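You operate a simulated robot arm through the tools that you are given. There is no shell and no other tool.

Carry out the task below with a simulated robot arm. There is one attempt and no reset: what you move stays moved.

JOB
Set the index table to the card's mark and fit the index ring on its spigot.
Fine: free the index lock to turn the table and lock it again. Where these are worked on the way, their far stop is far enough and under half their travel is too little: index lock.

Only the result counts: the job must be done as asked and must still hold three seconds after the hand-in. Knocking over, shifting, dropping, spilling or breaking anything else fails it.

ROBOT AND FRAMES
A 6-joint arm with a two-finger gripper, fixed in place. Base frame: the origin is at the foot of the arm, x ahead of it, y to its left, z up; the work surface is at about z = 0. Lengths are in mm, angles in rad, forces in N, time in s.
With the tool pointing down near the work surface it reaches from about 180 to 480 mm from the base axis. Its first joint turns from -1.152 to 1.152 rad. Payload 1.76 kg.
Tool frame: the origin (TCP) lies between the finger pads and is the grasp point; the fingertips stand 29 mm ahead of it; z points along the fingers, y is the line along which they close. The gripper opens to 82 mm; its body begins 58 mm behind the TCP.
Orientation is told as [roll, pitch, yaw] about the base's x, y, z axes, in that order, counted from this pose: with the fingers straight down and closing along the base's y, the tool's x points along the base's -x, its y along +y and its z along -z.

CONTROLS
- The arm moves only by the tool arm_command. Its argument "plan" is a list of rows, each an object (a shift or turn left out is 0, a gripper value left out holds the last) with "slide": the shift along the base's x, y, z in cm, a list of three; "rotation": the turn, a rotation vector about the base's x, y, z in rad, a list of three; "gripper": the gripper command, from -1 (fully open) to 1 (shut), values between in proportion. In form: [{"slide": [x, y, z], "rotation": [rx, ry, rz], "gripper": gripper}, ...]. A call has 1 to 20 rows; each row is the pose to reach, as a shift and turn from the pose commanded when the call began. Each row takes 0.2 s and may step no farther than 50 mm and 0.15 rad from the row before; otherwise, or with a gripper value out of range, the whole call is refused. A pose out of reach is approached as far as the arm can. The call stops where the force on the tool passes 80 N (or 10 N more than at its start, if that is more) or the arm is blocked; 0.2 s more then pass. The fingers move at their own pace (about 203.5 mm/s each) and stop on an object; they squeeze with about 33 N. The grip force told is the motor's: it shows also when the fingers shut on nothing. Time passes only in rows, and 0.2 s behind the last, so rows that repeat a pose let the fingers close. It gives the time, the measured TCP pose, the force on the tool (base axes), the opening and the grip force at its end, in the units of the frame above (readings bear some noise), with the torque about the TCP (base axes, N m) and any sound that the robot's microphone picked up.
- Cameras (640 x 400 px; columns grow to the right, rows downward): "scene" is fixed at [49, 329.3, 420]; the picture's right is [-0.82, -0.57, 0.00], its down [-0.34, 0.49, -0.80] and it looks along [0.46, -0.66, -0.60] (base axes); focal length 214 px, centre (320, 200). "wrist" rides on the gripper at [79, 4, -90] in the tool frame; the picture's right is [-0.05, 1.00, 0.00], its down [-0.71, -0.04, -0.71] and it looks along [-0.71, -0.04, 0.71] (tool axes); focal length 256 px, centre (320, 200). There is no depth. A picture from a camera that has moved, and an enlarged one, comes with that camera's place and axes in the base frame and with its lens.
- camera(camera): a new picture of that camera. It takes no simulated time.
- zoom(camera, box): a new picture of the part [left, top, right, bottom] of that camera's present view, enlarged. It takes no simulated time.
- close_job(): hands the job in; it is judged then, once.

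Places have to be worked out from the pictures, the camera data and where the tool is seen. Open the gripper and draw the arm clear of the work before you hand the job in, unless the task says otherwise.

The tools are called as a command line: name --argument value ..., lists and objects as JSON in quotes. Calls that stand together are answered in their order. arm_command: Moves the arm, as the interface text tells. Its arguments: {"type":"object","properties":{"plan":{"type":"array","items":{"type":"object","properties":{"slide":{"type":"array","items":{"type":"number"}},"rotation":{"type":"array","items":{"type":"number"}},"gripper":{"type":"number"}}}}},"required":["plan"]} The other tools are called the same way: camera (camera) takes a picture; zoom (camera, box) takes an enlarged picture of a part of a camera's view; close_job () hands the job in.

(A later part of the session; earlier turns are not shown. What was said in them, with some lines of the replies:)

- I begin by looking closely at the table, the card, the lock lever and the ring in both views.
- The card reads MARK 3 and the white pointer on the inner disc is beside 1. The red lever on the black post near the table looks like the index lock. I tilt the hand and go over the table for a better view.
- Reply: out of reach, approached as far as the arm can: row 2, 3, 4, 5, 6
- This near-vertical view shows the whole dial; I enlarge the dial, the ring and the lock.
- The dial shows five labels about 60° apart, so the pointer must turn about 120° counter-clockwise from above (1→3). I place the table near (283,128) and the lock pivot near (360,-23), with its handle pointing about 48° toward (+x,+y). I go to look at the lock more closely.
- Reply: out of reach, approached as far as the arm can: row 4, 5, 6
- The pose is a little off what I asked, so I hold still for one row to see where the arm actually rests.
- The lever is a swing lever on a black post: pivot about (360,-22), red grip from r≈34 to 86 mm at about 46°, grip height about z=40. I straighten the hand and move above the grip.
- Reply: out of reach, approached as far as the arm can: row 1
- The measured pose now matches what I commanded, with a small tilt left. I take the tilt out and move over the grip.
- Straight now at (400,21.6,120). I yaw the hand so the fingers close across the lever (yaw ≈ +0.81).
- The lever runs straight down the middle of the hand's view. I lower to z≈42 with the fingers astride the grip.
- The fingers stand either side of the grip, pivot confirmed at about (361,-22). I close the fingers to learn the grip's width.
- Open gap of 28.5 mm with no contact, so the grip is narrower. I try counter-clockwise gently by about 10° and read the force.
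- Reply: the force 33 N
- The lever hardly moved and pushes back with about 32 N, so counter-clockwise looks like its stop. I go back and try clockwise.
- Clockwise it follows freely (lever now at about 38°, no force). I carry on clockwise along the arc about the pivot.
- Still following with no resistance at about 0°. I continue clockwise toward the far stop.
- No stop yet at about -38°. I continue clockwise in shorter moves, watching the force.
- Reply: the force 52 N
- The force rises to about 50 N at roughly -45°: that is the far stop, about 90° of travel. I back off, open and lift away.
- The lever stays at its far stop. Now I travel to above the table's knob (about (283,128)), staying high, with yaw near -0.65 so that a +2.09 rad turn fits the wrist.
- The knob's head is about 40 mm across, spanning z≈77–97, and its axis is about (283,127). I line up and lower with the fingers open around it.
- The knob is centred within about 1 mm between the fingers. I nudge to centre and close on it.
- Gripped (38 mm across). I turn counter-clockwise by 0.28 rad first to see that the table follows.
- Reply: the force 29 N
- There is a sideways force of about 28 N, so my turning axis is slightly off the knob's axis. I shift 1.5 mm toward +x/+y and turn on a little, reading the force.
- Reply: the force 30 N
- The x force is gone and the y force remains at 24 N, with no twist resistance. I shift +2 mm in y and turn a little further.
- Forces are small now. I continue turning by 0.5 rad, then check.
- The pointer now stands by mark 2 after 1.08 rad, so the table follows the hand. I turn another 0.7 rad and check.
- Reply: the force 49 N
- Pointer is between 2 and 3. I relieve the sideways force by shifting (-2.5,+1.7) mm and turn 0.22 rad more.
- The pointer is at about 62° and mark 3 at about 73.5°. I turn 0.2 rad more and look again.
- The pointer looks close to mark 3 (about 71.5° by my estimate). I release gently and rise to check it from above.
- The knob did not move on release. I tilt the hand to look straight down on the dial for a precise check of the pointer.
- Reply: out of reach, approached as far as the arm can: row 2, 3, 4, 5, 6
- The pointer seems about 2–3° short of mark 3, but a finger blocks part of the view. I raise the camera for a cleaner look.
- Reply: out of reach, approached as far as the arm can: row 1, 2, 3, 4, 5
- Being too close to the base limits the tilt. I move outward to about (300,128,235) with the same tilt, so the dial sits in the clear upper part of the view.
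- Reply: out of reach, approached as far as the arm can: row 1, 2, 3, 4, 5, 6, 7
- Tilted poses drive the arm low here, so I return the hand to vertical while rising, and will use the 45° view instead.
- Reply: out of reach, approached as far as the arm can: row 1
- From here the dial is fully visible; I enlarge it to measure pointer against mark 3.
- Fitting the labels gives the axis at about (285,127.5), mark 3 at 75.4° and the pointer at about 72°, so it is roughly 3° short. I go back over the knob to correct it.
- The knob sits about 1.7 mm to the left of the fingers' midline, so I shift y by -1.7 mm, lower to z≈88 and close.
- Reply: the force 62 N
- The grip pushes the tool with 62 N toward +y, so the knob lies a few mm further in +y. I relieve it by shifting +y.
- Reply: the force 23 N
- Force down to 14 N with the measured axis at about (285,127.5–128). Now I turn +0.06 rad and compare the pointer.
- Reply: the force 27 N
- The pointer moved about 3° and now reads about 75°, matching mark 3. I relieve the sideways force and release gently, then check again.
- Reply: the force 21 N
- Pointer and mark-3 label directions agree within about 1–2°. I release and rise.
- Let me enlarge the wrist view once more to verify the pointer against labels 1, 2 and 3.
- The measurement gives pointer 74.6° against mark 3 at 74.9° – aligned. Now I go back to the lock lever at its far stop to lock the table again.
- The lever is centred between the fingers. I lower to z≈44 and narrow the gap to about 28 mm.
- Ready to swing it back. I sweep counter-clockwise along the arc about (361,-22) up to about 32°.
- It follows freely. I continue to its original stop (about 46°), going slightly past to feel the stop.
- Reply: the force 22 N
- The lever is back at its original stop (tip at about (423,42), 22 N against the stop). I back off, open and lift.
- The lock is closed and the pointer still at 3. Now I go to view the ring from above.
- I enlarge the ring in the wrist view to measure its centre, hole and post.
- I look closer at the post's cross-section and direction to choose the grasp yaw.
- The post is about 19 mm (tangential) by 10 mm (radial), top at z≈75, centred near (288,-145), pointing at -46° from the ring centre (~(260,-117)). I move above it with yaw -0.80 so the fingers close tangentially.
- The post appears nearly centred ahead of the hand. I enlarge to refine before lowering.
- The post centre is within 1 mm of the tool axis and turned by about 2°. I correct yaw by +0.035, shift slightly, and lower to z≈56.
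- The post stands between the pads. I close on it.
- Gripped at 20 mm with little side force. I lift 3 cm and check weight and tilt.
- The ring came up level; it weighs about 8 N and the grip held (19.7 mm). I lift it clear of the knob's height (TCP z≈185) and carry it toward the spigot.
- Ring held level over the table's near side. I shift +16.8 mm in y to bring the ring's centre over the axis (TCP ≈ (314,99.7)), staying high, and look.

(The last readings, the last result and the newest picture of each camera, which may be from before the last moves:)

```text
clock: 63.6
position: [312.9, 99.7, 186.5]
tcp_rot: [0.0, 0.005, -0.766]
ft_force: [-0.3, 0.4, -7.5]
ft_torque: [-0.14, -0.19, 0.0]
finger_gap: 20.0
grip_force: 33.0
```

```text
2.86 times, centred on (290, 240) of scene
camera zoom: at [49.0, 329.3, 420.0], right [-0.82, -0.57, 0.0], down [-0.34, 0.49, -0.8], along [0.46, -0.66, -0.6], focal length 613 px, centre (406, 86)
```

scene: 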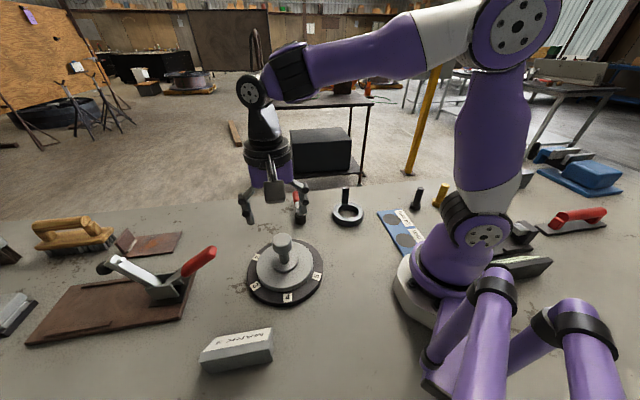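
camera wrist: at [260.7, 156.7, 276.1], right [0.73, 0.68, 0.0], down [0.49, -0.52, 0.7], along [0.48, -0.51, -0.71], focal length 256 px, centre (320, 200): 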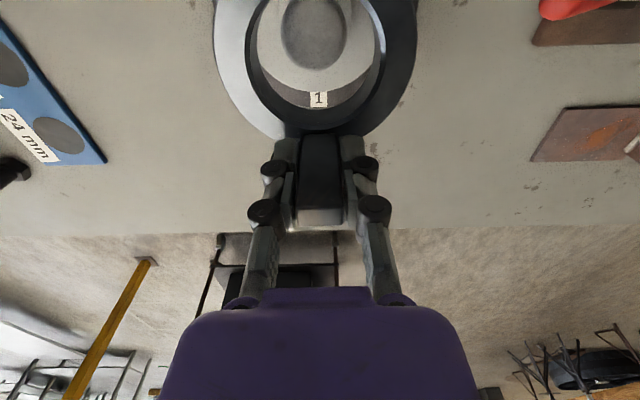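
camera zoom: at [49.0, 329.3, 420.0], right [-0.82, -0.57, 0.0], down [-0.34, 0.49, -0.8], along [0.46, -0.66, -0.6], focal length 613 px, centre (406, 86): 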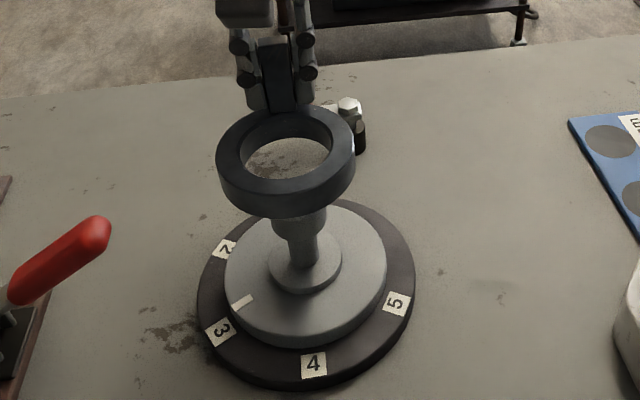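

Lateral alignment looks close. I enlarge both views to measure the ring hole against the knob and disc.

zoom --camera "wrist" --box '[210, 0, 420, 140]'

zoom --camera "scene" --box '[260, 200, 320, 260]'

```text
2.86 times, centred on (315, 70) of wrist
camera zoom: at [260.7, 156.7, 276.1], right [0.73, 0.68, 0.0], down [0.49, -0.52, 0.7], along [0.48, -0.51, -0.71], focal length 731 px, centre (334, 571)
```

zoom: 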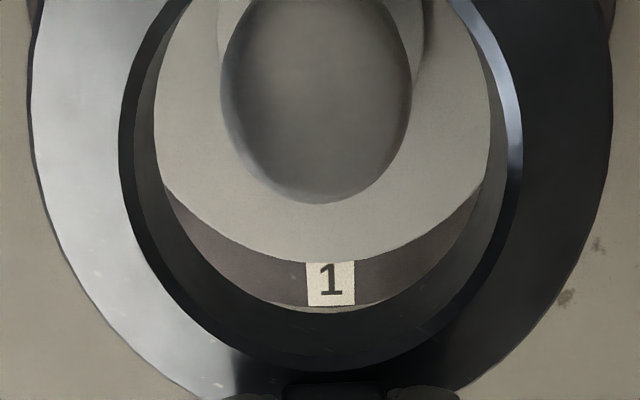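

```text
6.67 times, centred on (290, 230) of scene
camera zoom: at [49.0, 329.3, 420.0], right [-0.82, -0.57, 0.0], down [-0.34, 0.49, -0.8], along [0.46, -0.66, -0.6], focal length 1430 px, centre (520, 0)
```

zoom: 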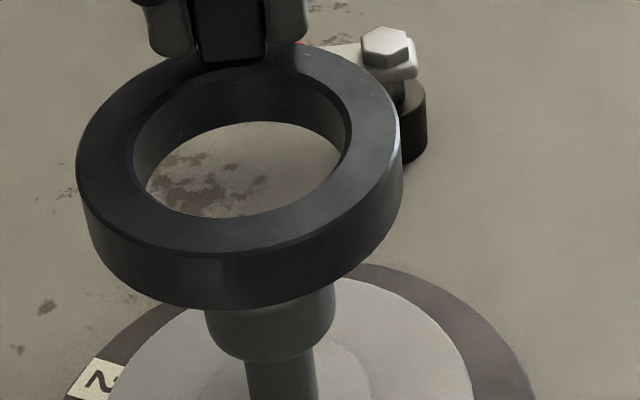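

The same camera puts the table axis about 1.4 mm to -y of the ring's centre (tool frame) and within 1 mm fore-aft; the scene view agrees. I shift (-0.7,-1.4) mm and lower so the ring passes over the knob but stays above the boss.

arm_command --plan '[{"slide": [-0.07, -0.14, 0]}, {"slide": [-0.07, -0.14, -2]}, {"slide": [-0.07, -0.14, -4]}, {"slide": [-0.07, -0.14, -6]}, {"slide": [-0.07, -0.14, -8]}, {"slide": [-0.07, -0.14, -8]}]'

camera --camera "wrist"

zoom --camera "scene" --box '[240, 200, 330, 300]'

```text
clock: 65.0
position: [314.0, 97.7, 105.8]
tcp_rot: [0.001, 0.006, -0.764]
ft_force: [-0.3, -0.3, -6.9]
ft_torque: [-0.18, -0.16, -0.02]
finger_gap: 19.8
grip_force: 33.1
```

```text
taken
camera wrist: at [260.5, 154.1, 195.5], right [0.73, 0.68, 0.0], down [0.49, -0.52, 0.7], along [0.48, -0.51, -0.71], focal length 256 px, centre (320, 200)
```

wrist: 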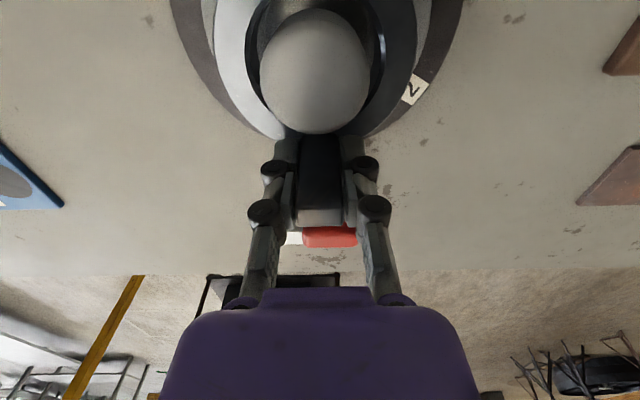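

```text
4.00 times, centred on (285, 250) of scene
camera zoom: at [49.0, 329.3, 420.0], right [-0.82, -0.57, 0.0], down [-0.34, 0.49, -0.8], along [0.46, -0.66, -0.6], focal length 858 px, centre (460, 0)
```

zoom: 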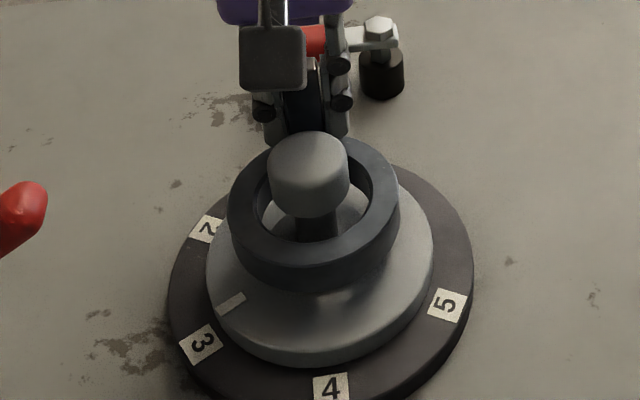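

The knob is inside the ring. I enlarge both views to judge fore-aft centring before going down onto the boss.

zoom --camera "scene" --box '[260, 230, 310, 280]'

zoom --camera "wrist" --box '[220, 0, 420, 140]'

```text
8.00 times, centred on (285, 255) of scene
camera zoom: at [49.0, 329.3, 420.0], right [-0.82, -0.57, 0.0], down [-0.34, 0.49, -0.8], along [0.46, -0.66, -0.6], focal length 1716 px, centre (600, -240)
```

zoom: 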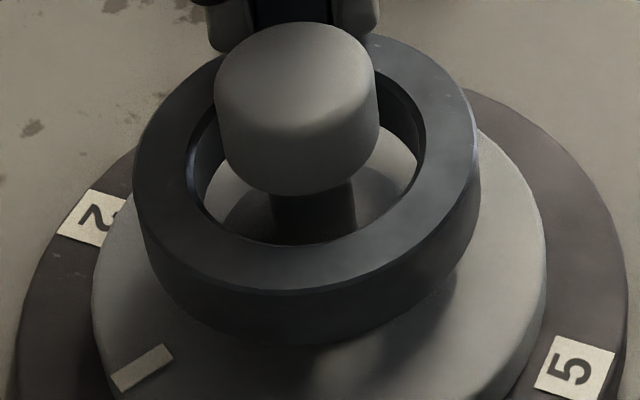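

```text
2.86 times, centred on (320, 70) of wrist
camera zoom: at [260.5, 154.1, 195.5], right [0.73, 0.68, 0.0], down [0.49, -0.52, 0.7], along [0.48, -0.51, -0.71], focal length 731 px, centre (320, 571)
```

zoom: 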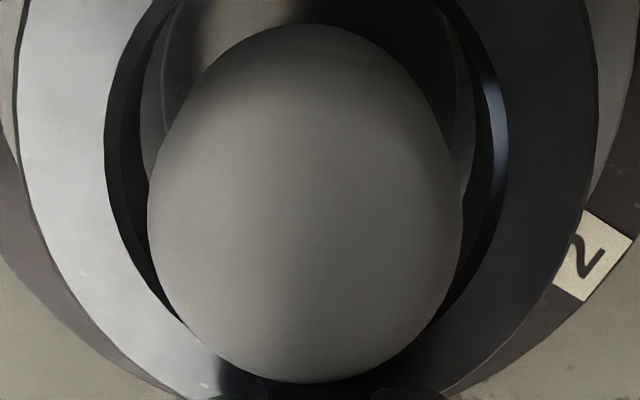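

Lateral centring is within about 1 mm; fore-aft the scene hints the ring is slightly toward the robot-camera side. I shift +1 mm along the hand's forward direction and descend slowly to just about boss height.

arm_command --plan '[{"slide": [0.09, -0.05, 0]}, {"slide": [0.09, -0.05, -0.4]}, {"slide": [0.09, -0.05, -0.8]}, {"slide": [0.09, -0.05, -1.2]}, {"slide": [0.09, -0.05, -1.2]}]'

zoom --camera "scene" --box '[260, 230, 310, 280]'

zoom --camera "wrist" --box '[220, 0, 420, 140]'

```text
clock: 66.2
position: [313.0, 96.8, 93.8]
tcp_rot: [-0.001, 0.006, -0.765]
ft_force: [-3.1, 1.3, 2.9]
ft_torque: [0.31, 0.5, 0.02]
finger_gap: 19.7
grip_force: 33.0
```

```text
8.00 times, centred on (285, 255) of scene
camera zoom: at [49.0, 329.3, 420.0], right [-0.82, -0.57, 0.0], down [-0.34, 0.49, -0.8], along [0.46, -0.66, -0.6], focal length 1716 px, centre (600, -240)
```

zoom: 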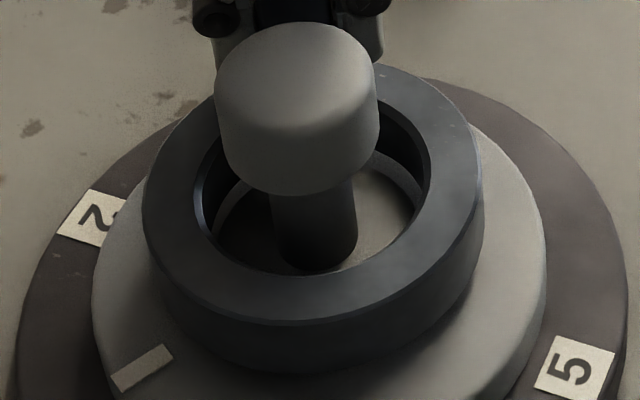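

```text
2.86 times, centred on (320, 70) of wrist
camera zoom: at [259.9, 153.8, 183.5], right [0.73, 0.68, 0.0], down [0.49, -0.52, 0.7], along [0.48, -0.51, -0.71], focal length 731 px, centre (320, 571)
```

zoom: 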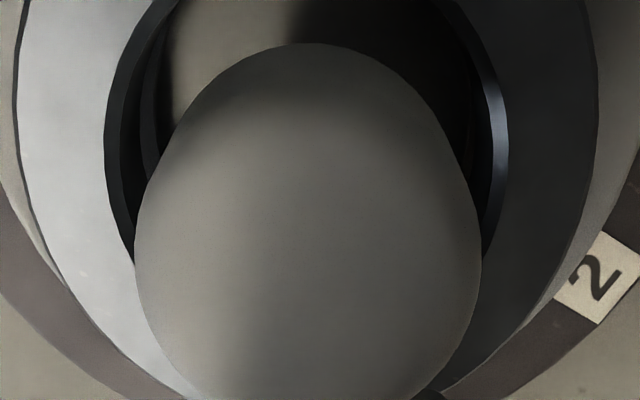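

Contact with about 10 N, and the torque change puts the contact at the ring's far (-forward) side, so the ring is slightly too far forward. I lift 1.5 mm, shift 1.5 mm back, and lower again.

arm_command --plan '[{"slide": [0, 0, 0.15]}, {"slide": [-0.11, 0.1, 0.15]}, {"slide": [-0.11, 0.1, -0.05]}, {"slide": [-0.11, 0.1, -0.2]}, {"slide": [-0.11, 0.1, -0.2]}]'

```text
clock: 67.4
position: [311.9, 97.6, 90.9]
tcp_rot: [0.0, 0.005, -0.764]
ft_force: [-0.4, -0.2, -7.5]
ft_torque: [-0.17, -0.14, 0.03]
finger_gap: 19.6
grip_force: 33.7
```

At z≈91 it hangs free again (full weight, no contact), so the ring has slipped over the boss edge. I keep lowering in small steps.

arm_command --plan '[{"slide": [0, 0, -0.25]}, {"slide": [0, 0, -0.5]}, {"slide": [0, 0, -0.75]}, {"slide": [0, 0, -0.75]}]'

zoom --camera "scene" --box '[260, 230, 310, 280]'

```text
clock: 68.4
position: [312.9, 98.0, 83.8]
tcp_rot: [0.002, 0.005, -0.767]
ft_force: [-5.4, -7.1, 23.7]
ft_torque: [-0.21, 0.21, 0.04]
finger_gap: 20.0
grip_force: 33.3
```

```text
8.00 times, centred on (285, 255) of scene
camera zoom: at [48.9, 329.3, 420.1], right [-0.82, -0.57, 0.0], down [-0.34, 0.49, -0.8], along [0.46, -0.66, -0.6], focal length 1716 px, centre (600, -240)
```

zoom: 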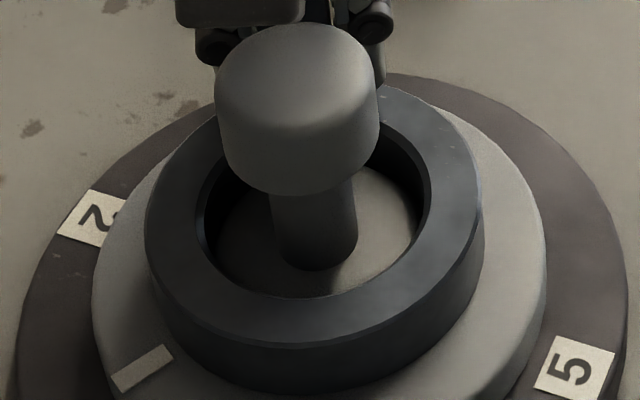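

There is contact (≈31 N net) at z≈84 with a side force toward -y of the tool; likely light rubbing on the boss a few mm above the seat. I ease 0.6 mm in that direction and go down 1.5 mm.

arm_command --plan '[{"slide": [0, 0, 0.1]}, {"slide": [-0.04, -0.045, 0.1]}, {"slide": [-0.04, -0.045, 0]}, {"slide": [-0.04, -0.045, -0.1]}, {"slide": [-0.04, -0.045, -0.1]}]'

```text
clock: 69.6
position: [311.6, 98.0, 83.0]
tcp_rot: [0.002, 0.005, -0.764]
ft_force: [-6.4, 2.2, 23.9]
ft_torque: [0.11, 0.23, 0.07]
finger_gap: 19.7
grip_force: 32.6
```

It moved down about 1 mm at the same force; side load now points backward along the hand. I ease 0.4 mm that way and go 1 mm lower.

arm_command --plan '[{"slide": [-0.03, 0.03, 0.05]}, {"slide": [-0.03, 0.03, 0]}, {"slide": [-0.03, 0.03, -0.1]}, {"slide": [-0.03, 0.03, -0.1]}]'

zoom --camera "scene" --box '[255, 230, 315, 290]'

camera --camera "wrist"

```text
clock: 70.6
position: [312.4, 97.7, 83.2]
tcp_rot: [0.006, 0.001, -0.764]
ft_force: [10.3, 7.7, 24.2]
ft_torque: [0.17, -0.28, -0.02]
finger_gap: 19.8
grip_force: 32.8
```

```text
6.67 times, centred on (285, 260) of scene
camera zoom: at [48.9, 329.3, 420.1], right [-0.82, -0.57, 0.0], down [-0.34, 0.49, -0.8], along [0.46, -0.66, -0.6], focal length 1430 px, centre (553, -200)
```

zoom: 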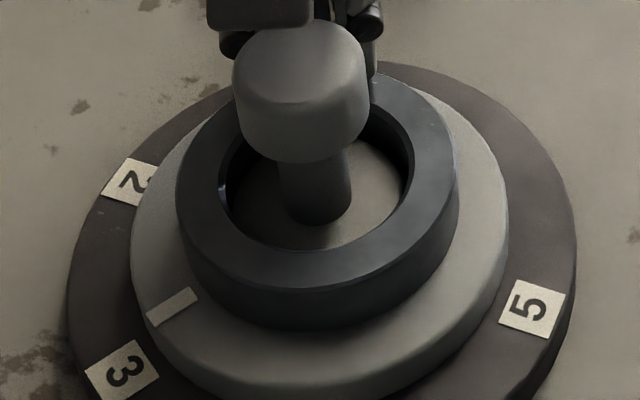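

```text
taken
camera wrist: at [258.0, 154.8, 171.8], right [0.73, 0.68, 0.01], down [0.48, -0.52, 0.71], along [0.49, -0.51, -0.71], focal length 256 px, centre (320, 200)
```

wrist: 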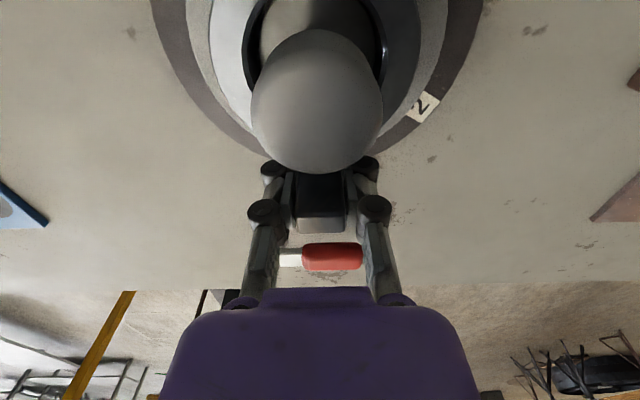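

The scene projection agrees with the ring's underside being on the disc (expected edge row 327, seen 327), and the push is now limited by grip friction, so it looks seated. I open gently and check.

arm_command --plan '[{"slide": [0, 0, 0.1], "gripper": 0.9}, {"slide": [0, 0, 0.1], "gripper": 0.4}, {"slide": [0, 0, 0.1], "gripper": 0.0}, {"slide": [0, 0, 0.1], "gripper": -0.3}, {"slide": [0, 0, 0.1], "gripper": -0.3}]'

zoom --camera "scene" --box '[255, 230, 315, 290]'

camera --camera "wrist"

```text
clock: 71.8
position: [312.0, 98.0, 82.2]
tcp_rot: [0.0, 0.006, -0.765]
ft_force: [-0.5, 0.1, -0.6]
ft_torque: [0.0, 0.0, 0.03]
finger_gap: 53.3
grip_force: 0.0
```

```text
6.67 times, centred on (285, 260) of scene
camera zoom: at [49.0, 329.3, 420.0], right [-0.82, -0.57, 0.0], down [-0.34, 0.49, -0.8], along [0.46, -0.66, -0.6], focal length 1430 px, centre (553, -200)
```

zoom: 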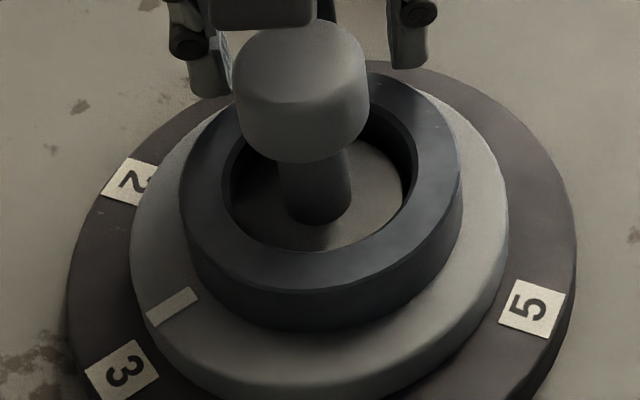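

```text
taken
camera wrist: at [257.1, 154.6, 172.2], right [0.73, 0.68, 0.0], down [0.49, -0.52, 0.7], along [0.48, -0.51, -0.71], focal length 256 px, centre (320, 200)
```

wrist: 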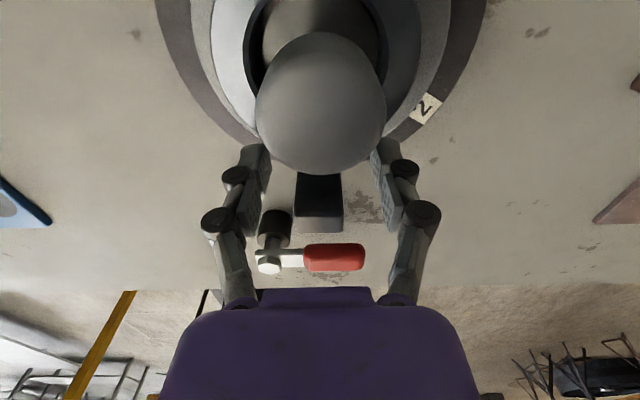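

The ring stays level on the spigot after release. I rise straight up and move away to inspect it.

arm_command --plan '[{"slide": [0, 0, 2]}, {"slide": [0, 0, 5]}, {"slide": [0, 0, 8]}, {"slide": [0, 0, 11]}, {"slide": [-1.5, -2, 12.5]}, {"slide": [-3.5, -4, 13.5]}, {"slide": [-5.5, -4, 14]}, {"slide": [-7.5, -4, 14]}, {"slide": [-7.5, -4, 14]}]'

camera --camera "wrist"

zoom --camera "scene" --box '[240, 215, 330, 305]'

```text
clock: 73.8
position: [238.3, 56.0, 221.3]
tcp_rot: [0.0, 0.006, -0.765]
ft_force: [-0.3, -0.5, -0.1]
ft_torque: [0.02, -0.03, -0.01]
finger_gap: 53.2
grip_force: 0.1
```

```text
taken
camera wrist: at [185.1, 113.8, 310.9], right [0.73, 0.68, 0.0], down [0.49, -0.52, 0.7], along [0.48, -0.51, -0.71], focal length 256 px, centre (320, 200)
```

wrist: 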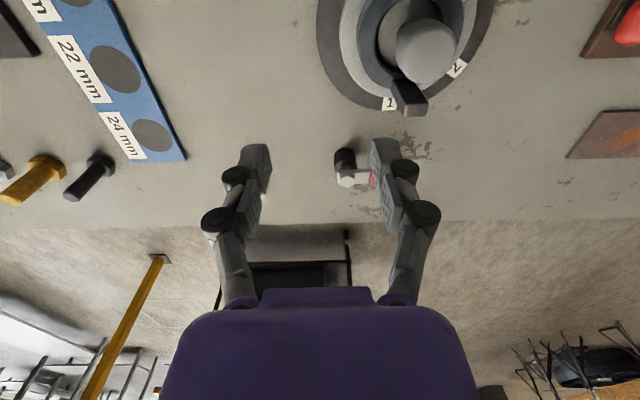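

```text
4.44 times, centred on (285, 260) of scene
camera zoom: at [49.0, 329.3, 420.0], right [-0.82, -0.57, 0.0], down [-0.34, 0.49, -0.8], along [0.46, -0.66, -0.6], focal length 953 px, centre (476, -67)
```

zoom: 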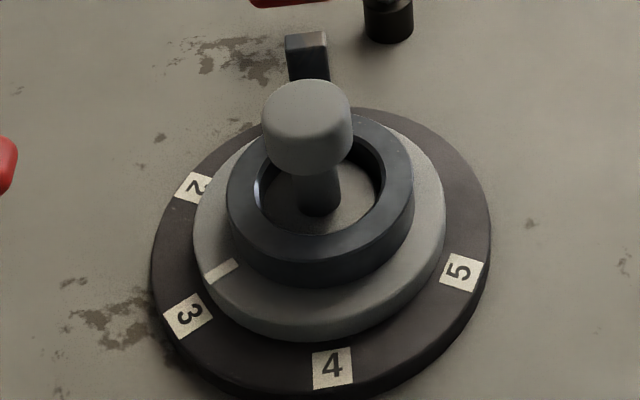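

I zoom in to verify that the ring is seated flat on the disc all round, and that the pointer is still at 3.

zoom --camera "scene" --box '[262, 235, 308, 285]'

zoom --camera "wrist" --box '[310, 0, 500, 125]'

```text
8.00 times, centred on (285, 260) of scene
camera zoom: at [49.0, 329.3, 420.0], right [-0.82, -0.57, 0.0], down [-0.34, 0.49, -0.8], along [0.46, -0.66, -0.6], focal length 1716 px, centre (600, -280)
```

zoom: 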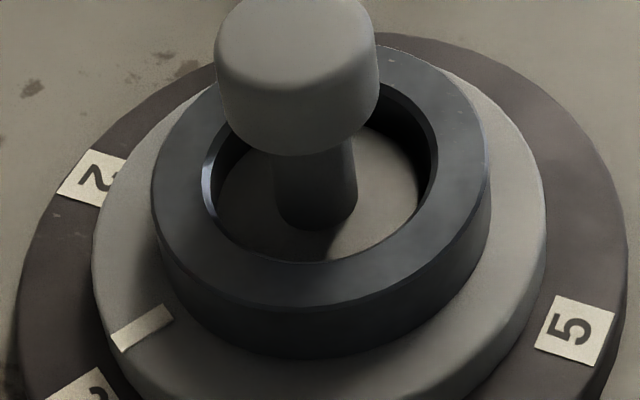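

```text
3.20 times, centred on (405, 62) of wrist
camera zoom: at [185.1, 113.8, 310.9], right [0.73, 0.68, 0.0], down [0.49, -0.52, 0.7], along [0.48, -0.51, -0.71], focal length 819 px, centre (48, 640)
```

zoom: 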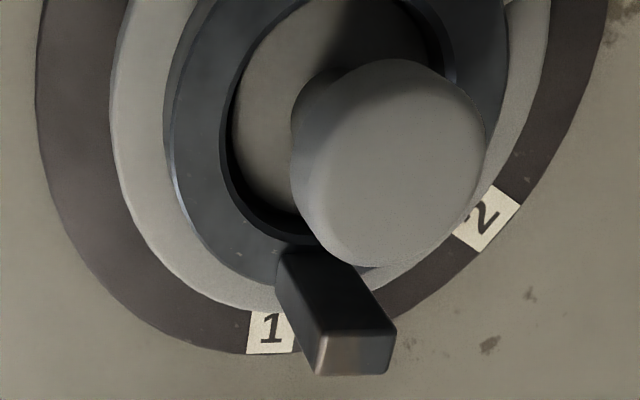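

Ring is seated and level. I recheck the pointer with the same enlargement as before to be sure it did not move during the fitting, and the lock lever too.

zoom --camera "scene" --box '[250, 255, 300, 290]'

camera --camera "scene"

```text
11.43 times, centred on (275, 272) of scene
camera zoom: at [49.0, 329.3, 420.0], right [-0.82, -0.57, 0.0], down [-0.34, 0.49, -0.8], along [0.46, -0.66, -0.6], focal length 2451 px, centre (834, -629)
```

zoom: 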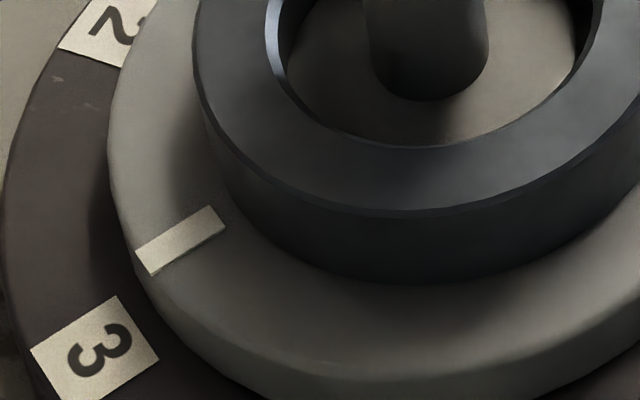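

```text
taken
```

scene: 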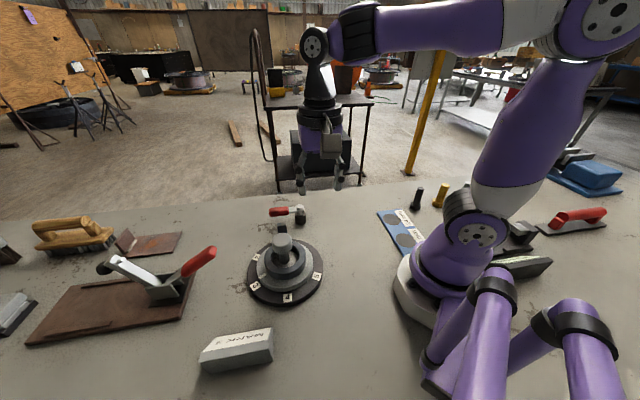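

The pointer is within about 1° of mark 3, the lock lever is at its original locked stop, and the ring is flat on the spigot. I open the gripper fully and draw back a little further.

arm_command --plan '[{"slide": [0, -1.5, 0.5], "gripper": -1}, {"slide": [0, -3.5, 1], "gripper": -1}, {"slide": [0, -5, 1.5], "gripper": -1}, {"slide": [0, -5, 1.5], "gripper": -1}]'

zoom --camera "scene" --box '[230, 170, 390, 310]'

```text
clock: 74.8
position: [238.6, 5.9, 237.2]
tcp_rot: [0.0, 0.006, -0.764]
ft_force: [-0.3, 0.6, 0.8]
ft_torque: [-0.01, -0.03, -0.03]
finger_gap: 82.0
grip_force: 0.2
```

```text
2.86 times, centred on (310, 240) of scene
camera zoom: at [49.0, 329.3, 420.0], right [-0.82, -0.57, 0.0], down [-0.34, 0.49, -0.8], along [0.46, -0.66, -0.6], focal length 613 px, centre (349, 86)
```

zoom: 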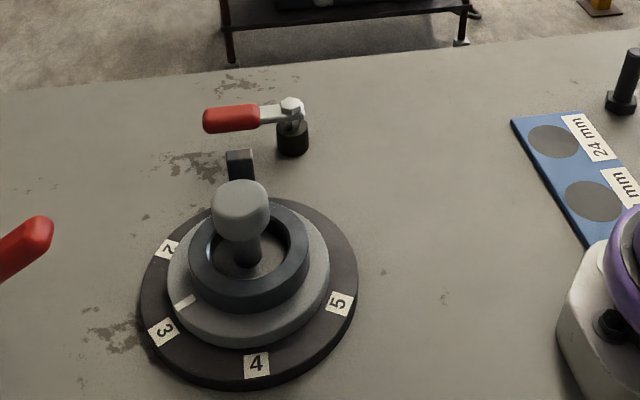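

The table points to 3, the lock is closed, the ring sits on its spigot and the arm is clear with the gripper open. I hand the job in.

close_job

```text
The job is handed in.
```

The index table is set to mark 3 as the card asks, the lock is closed again, and the index ring is on its spigot. I've handed the job in; no verdict came back.

- **Index table:** I freed the lock, turned the table about 120° counter-clockwise from mark 1, and corrected it once. In the last camera check the pointer was within about 1° of mark 3.
- **Index lock:** The lever moved about 90° to its far stop to free the table. It then went back to its original stop, where I felt it push back with about 22 N.
- **Index ring:** It touched the edge of the spigot lightly on the way down. I shifted it about 1.5 mm and it went on. After I let go, it looked flat and fully seated in the scene camera.

The gripper is open and the arm is clear of the work. In the camera views, nothing else on the bench was moved.
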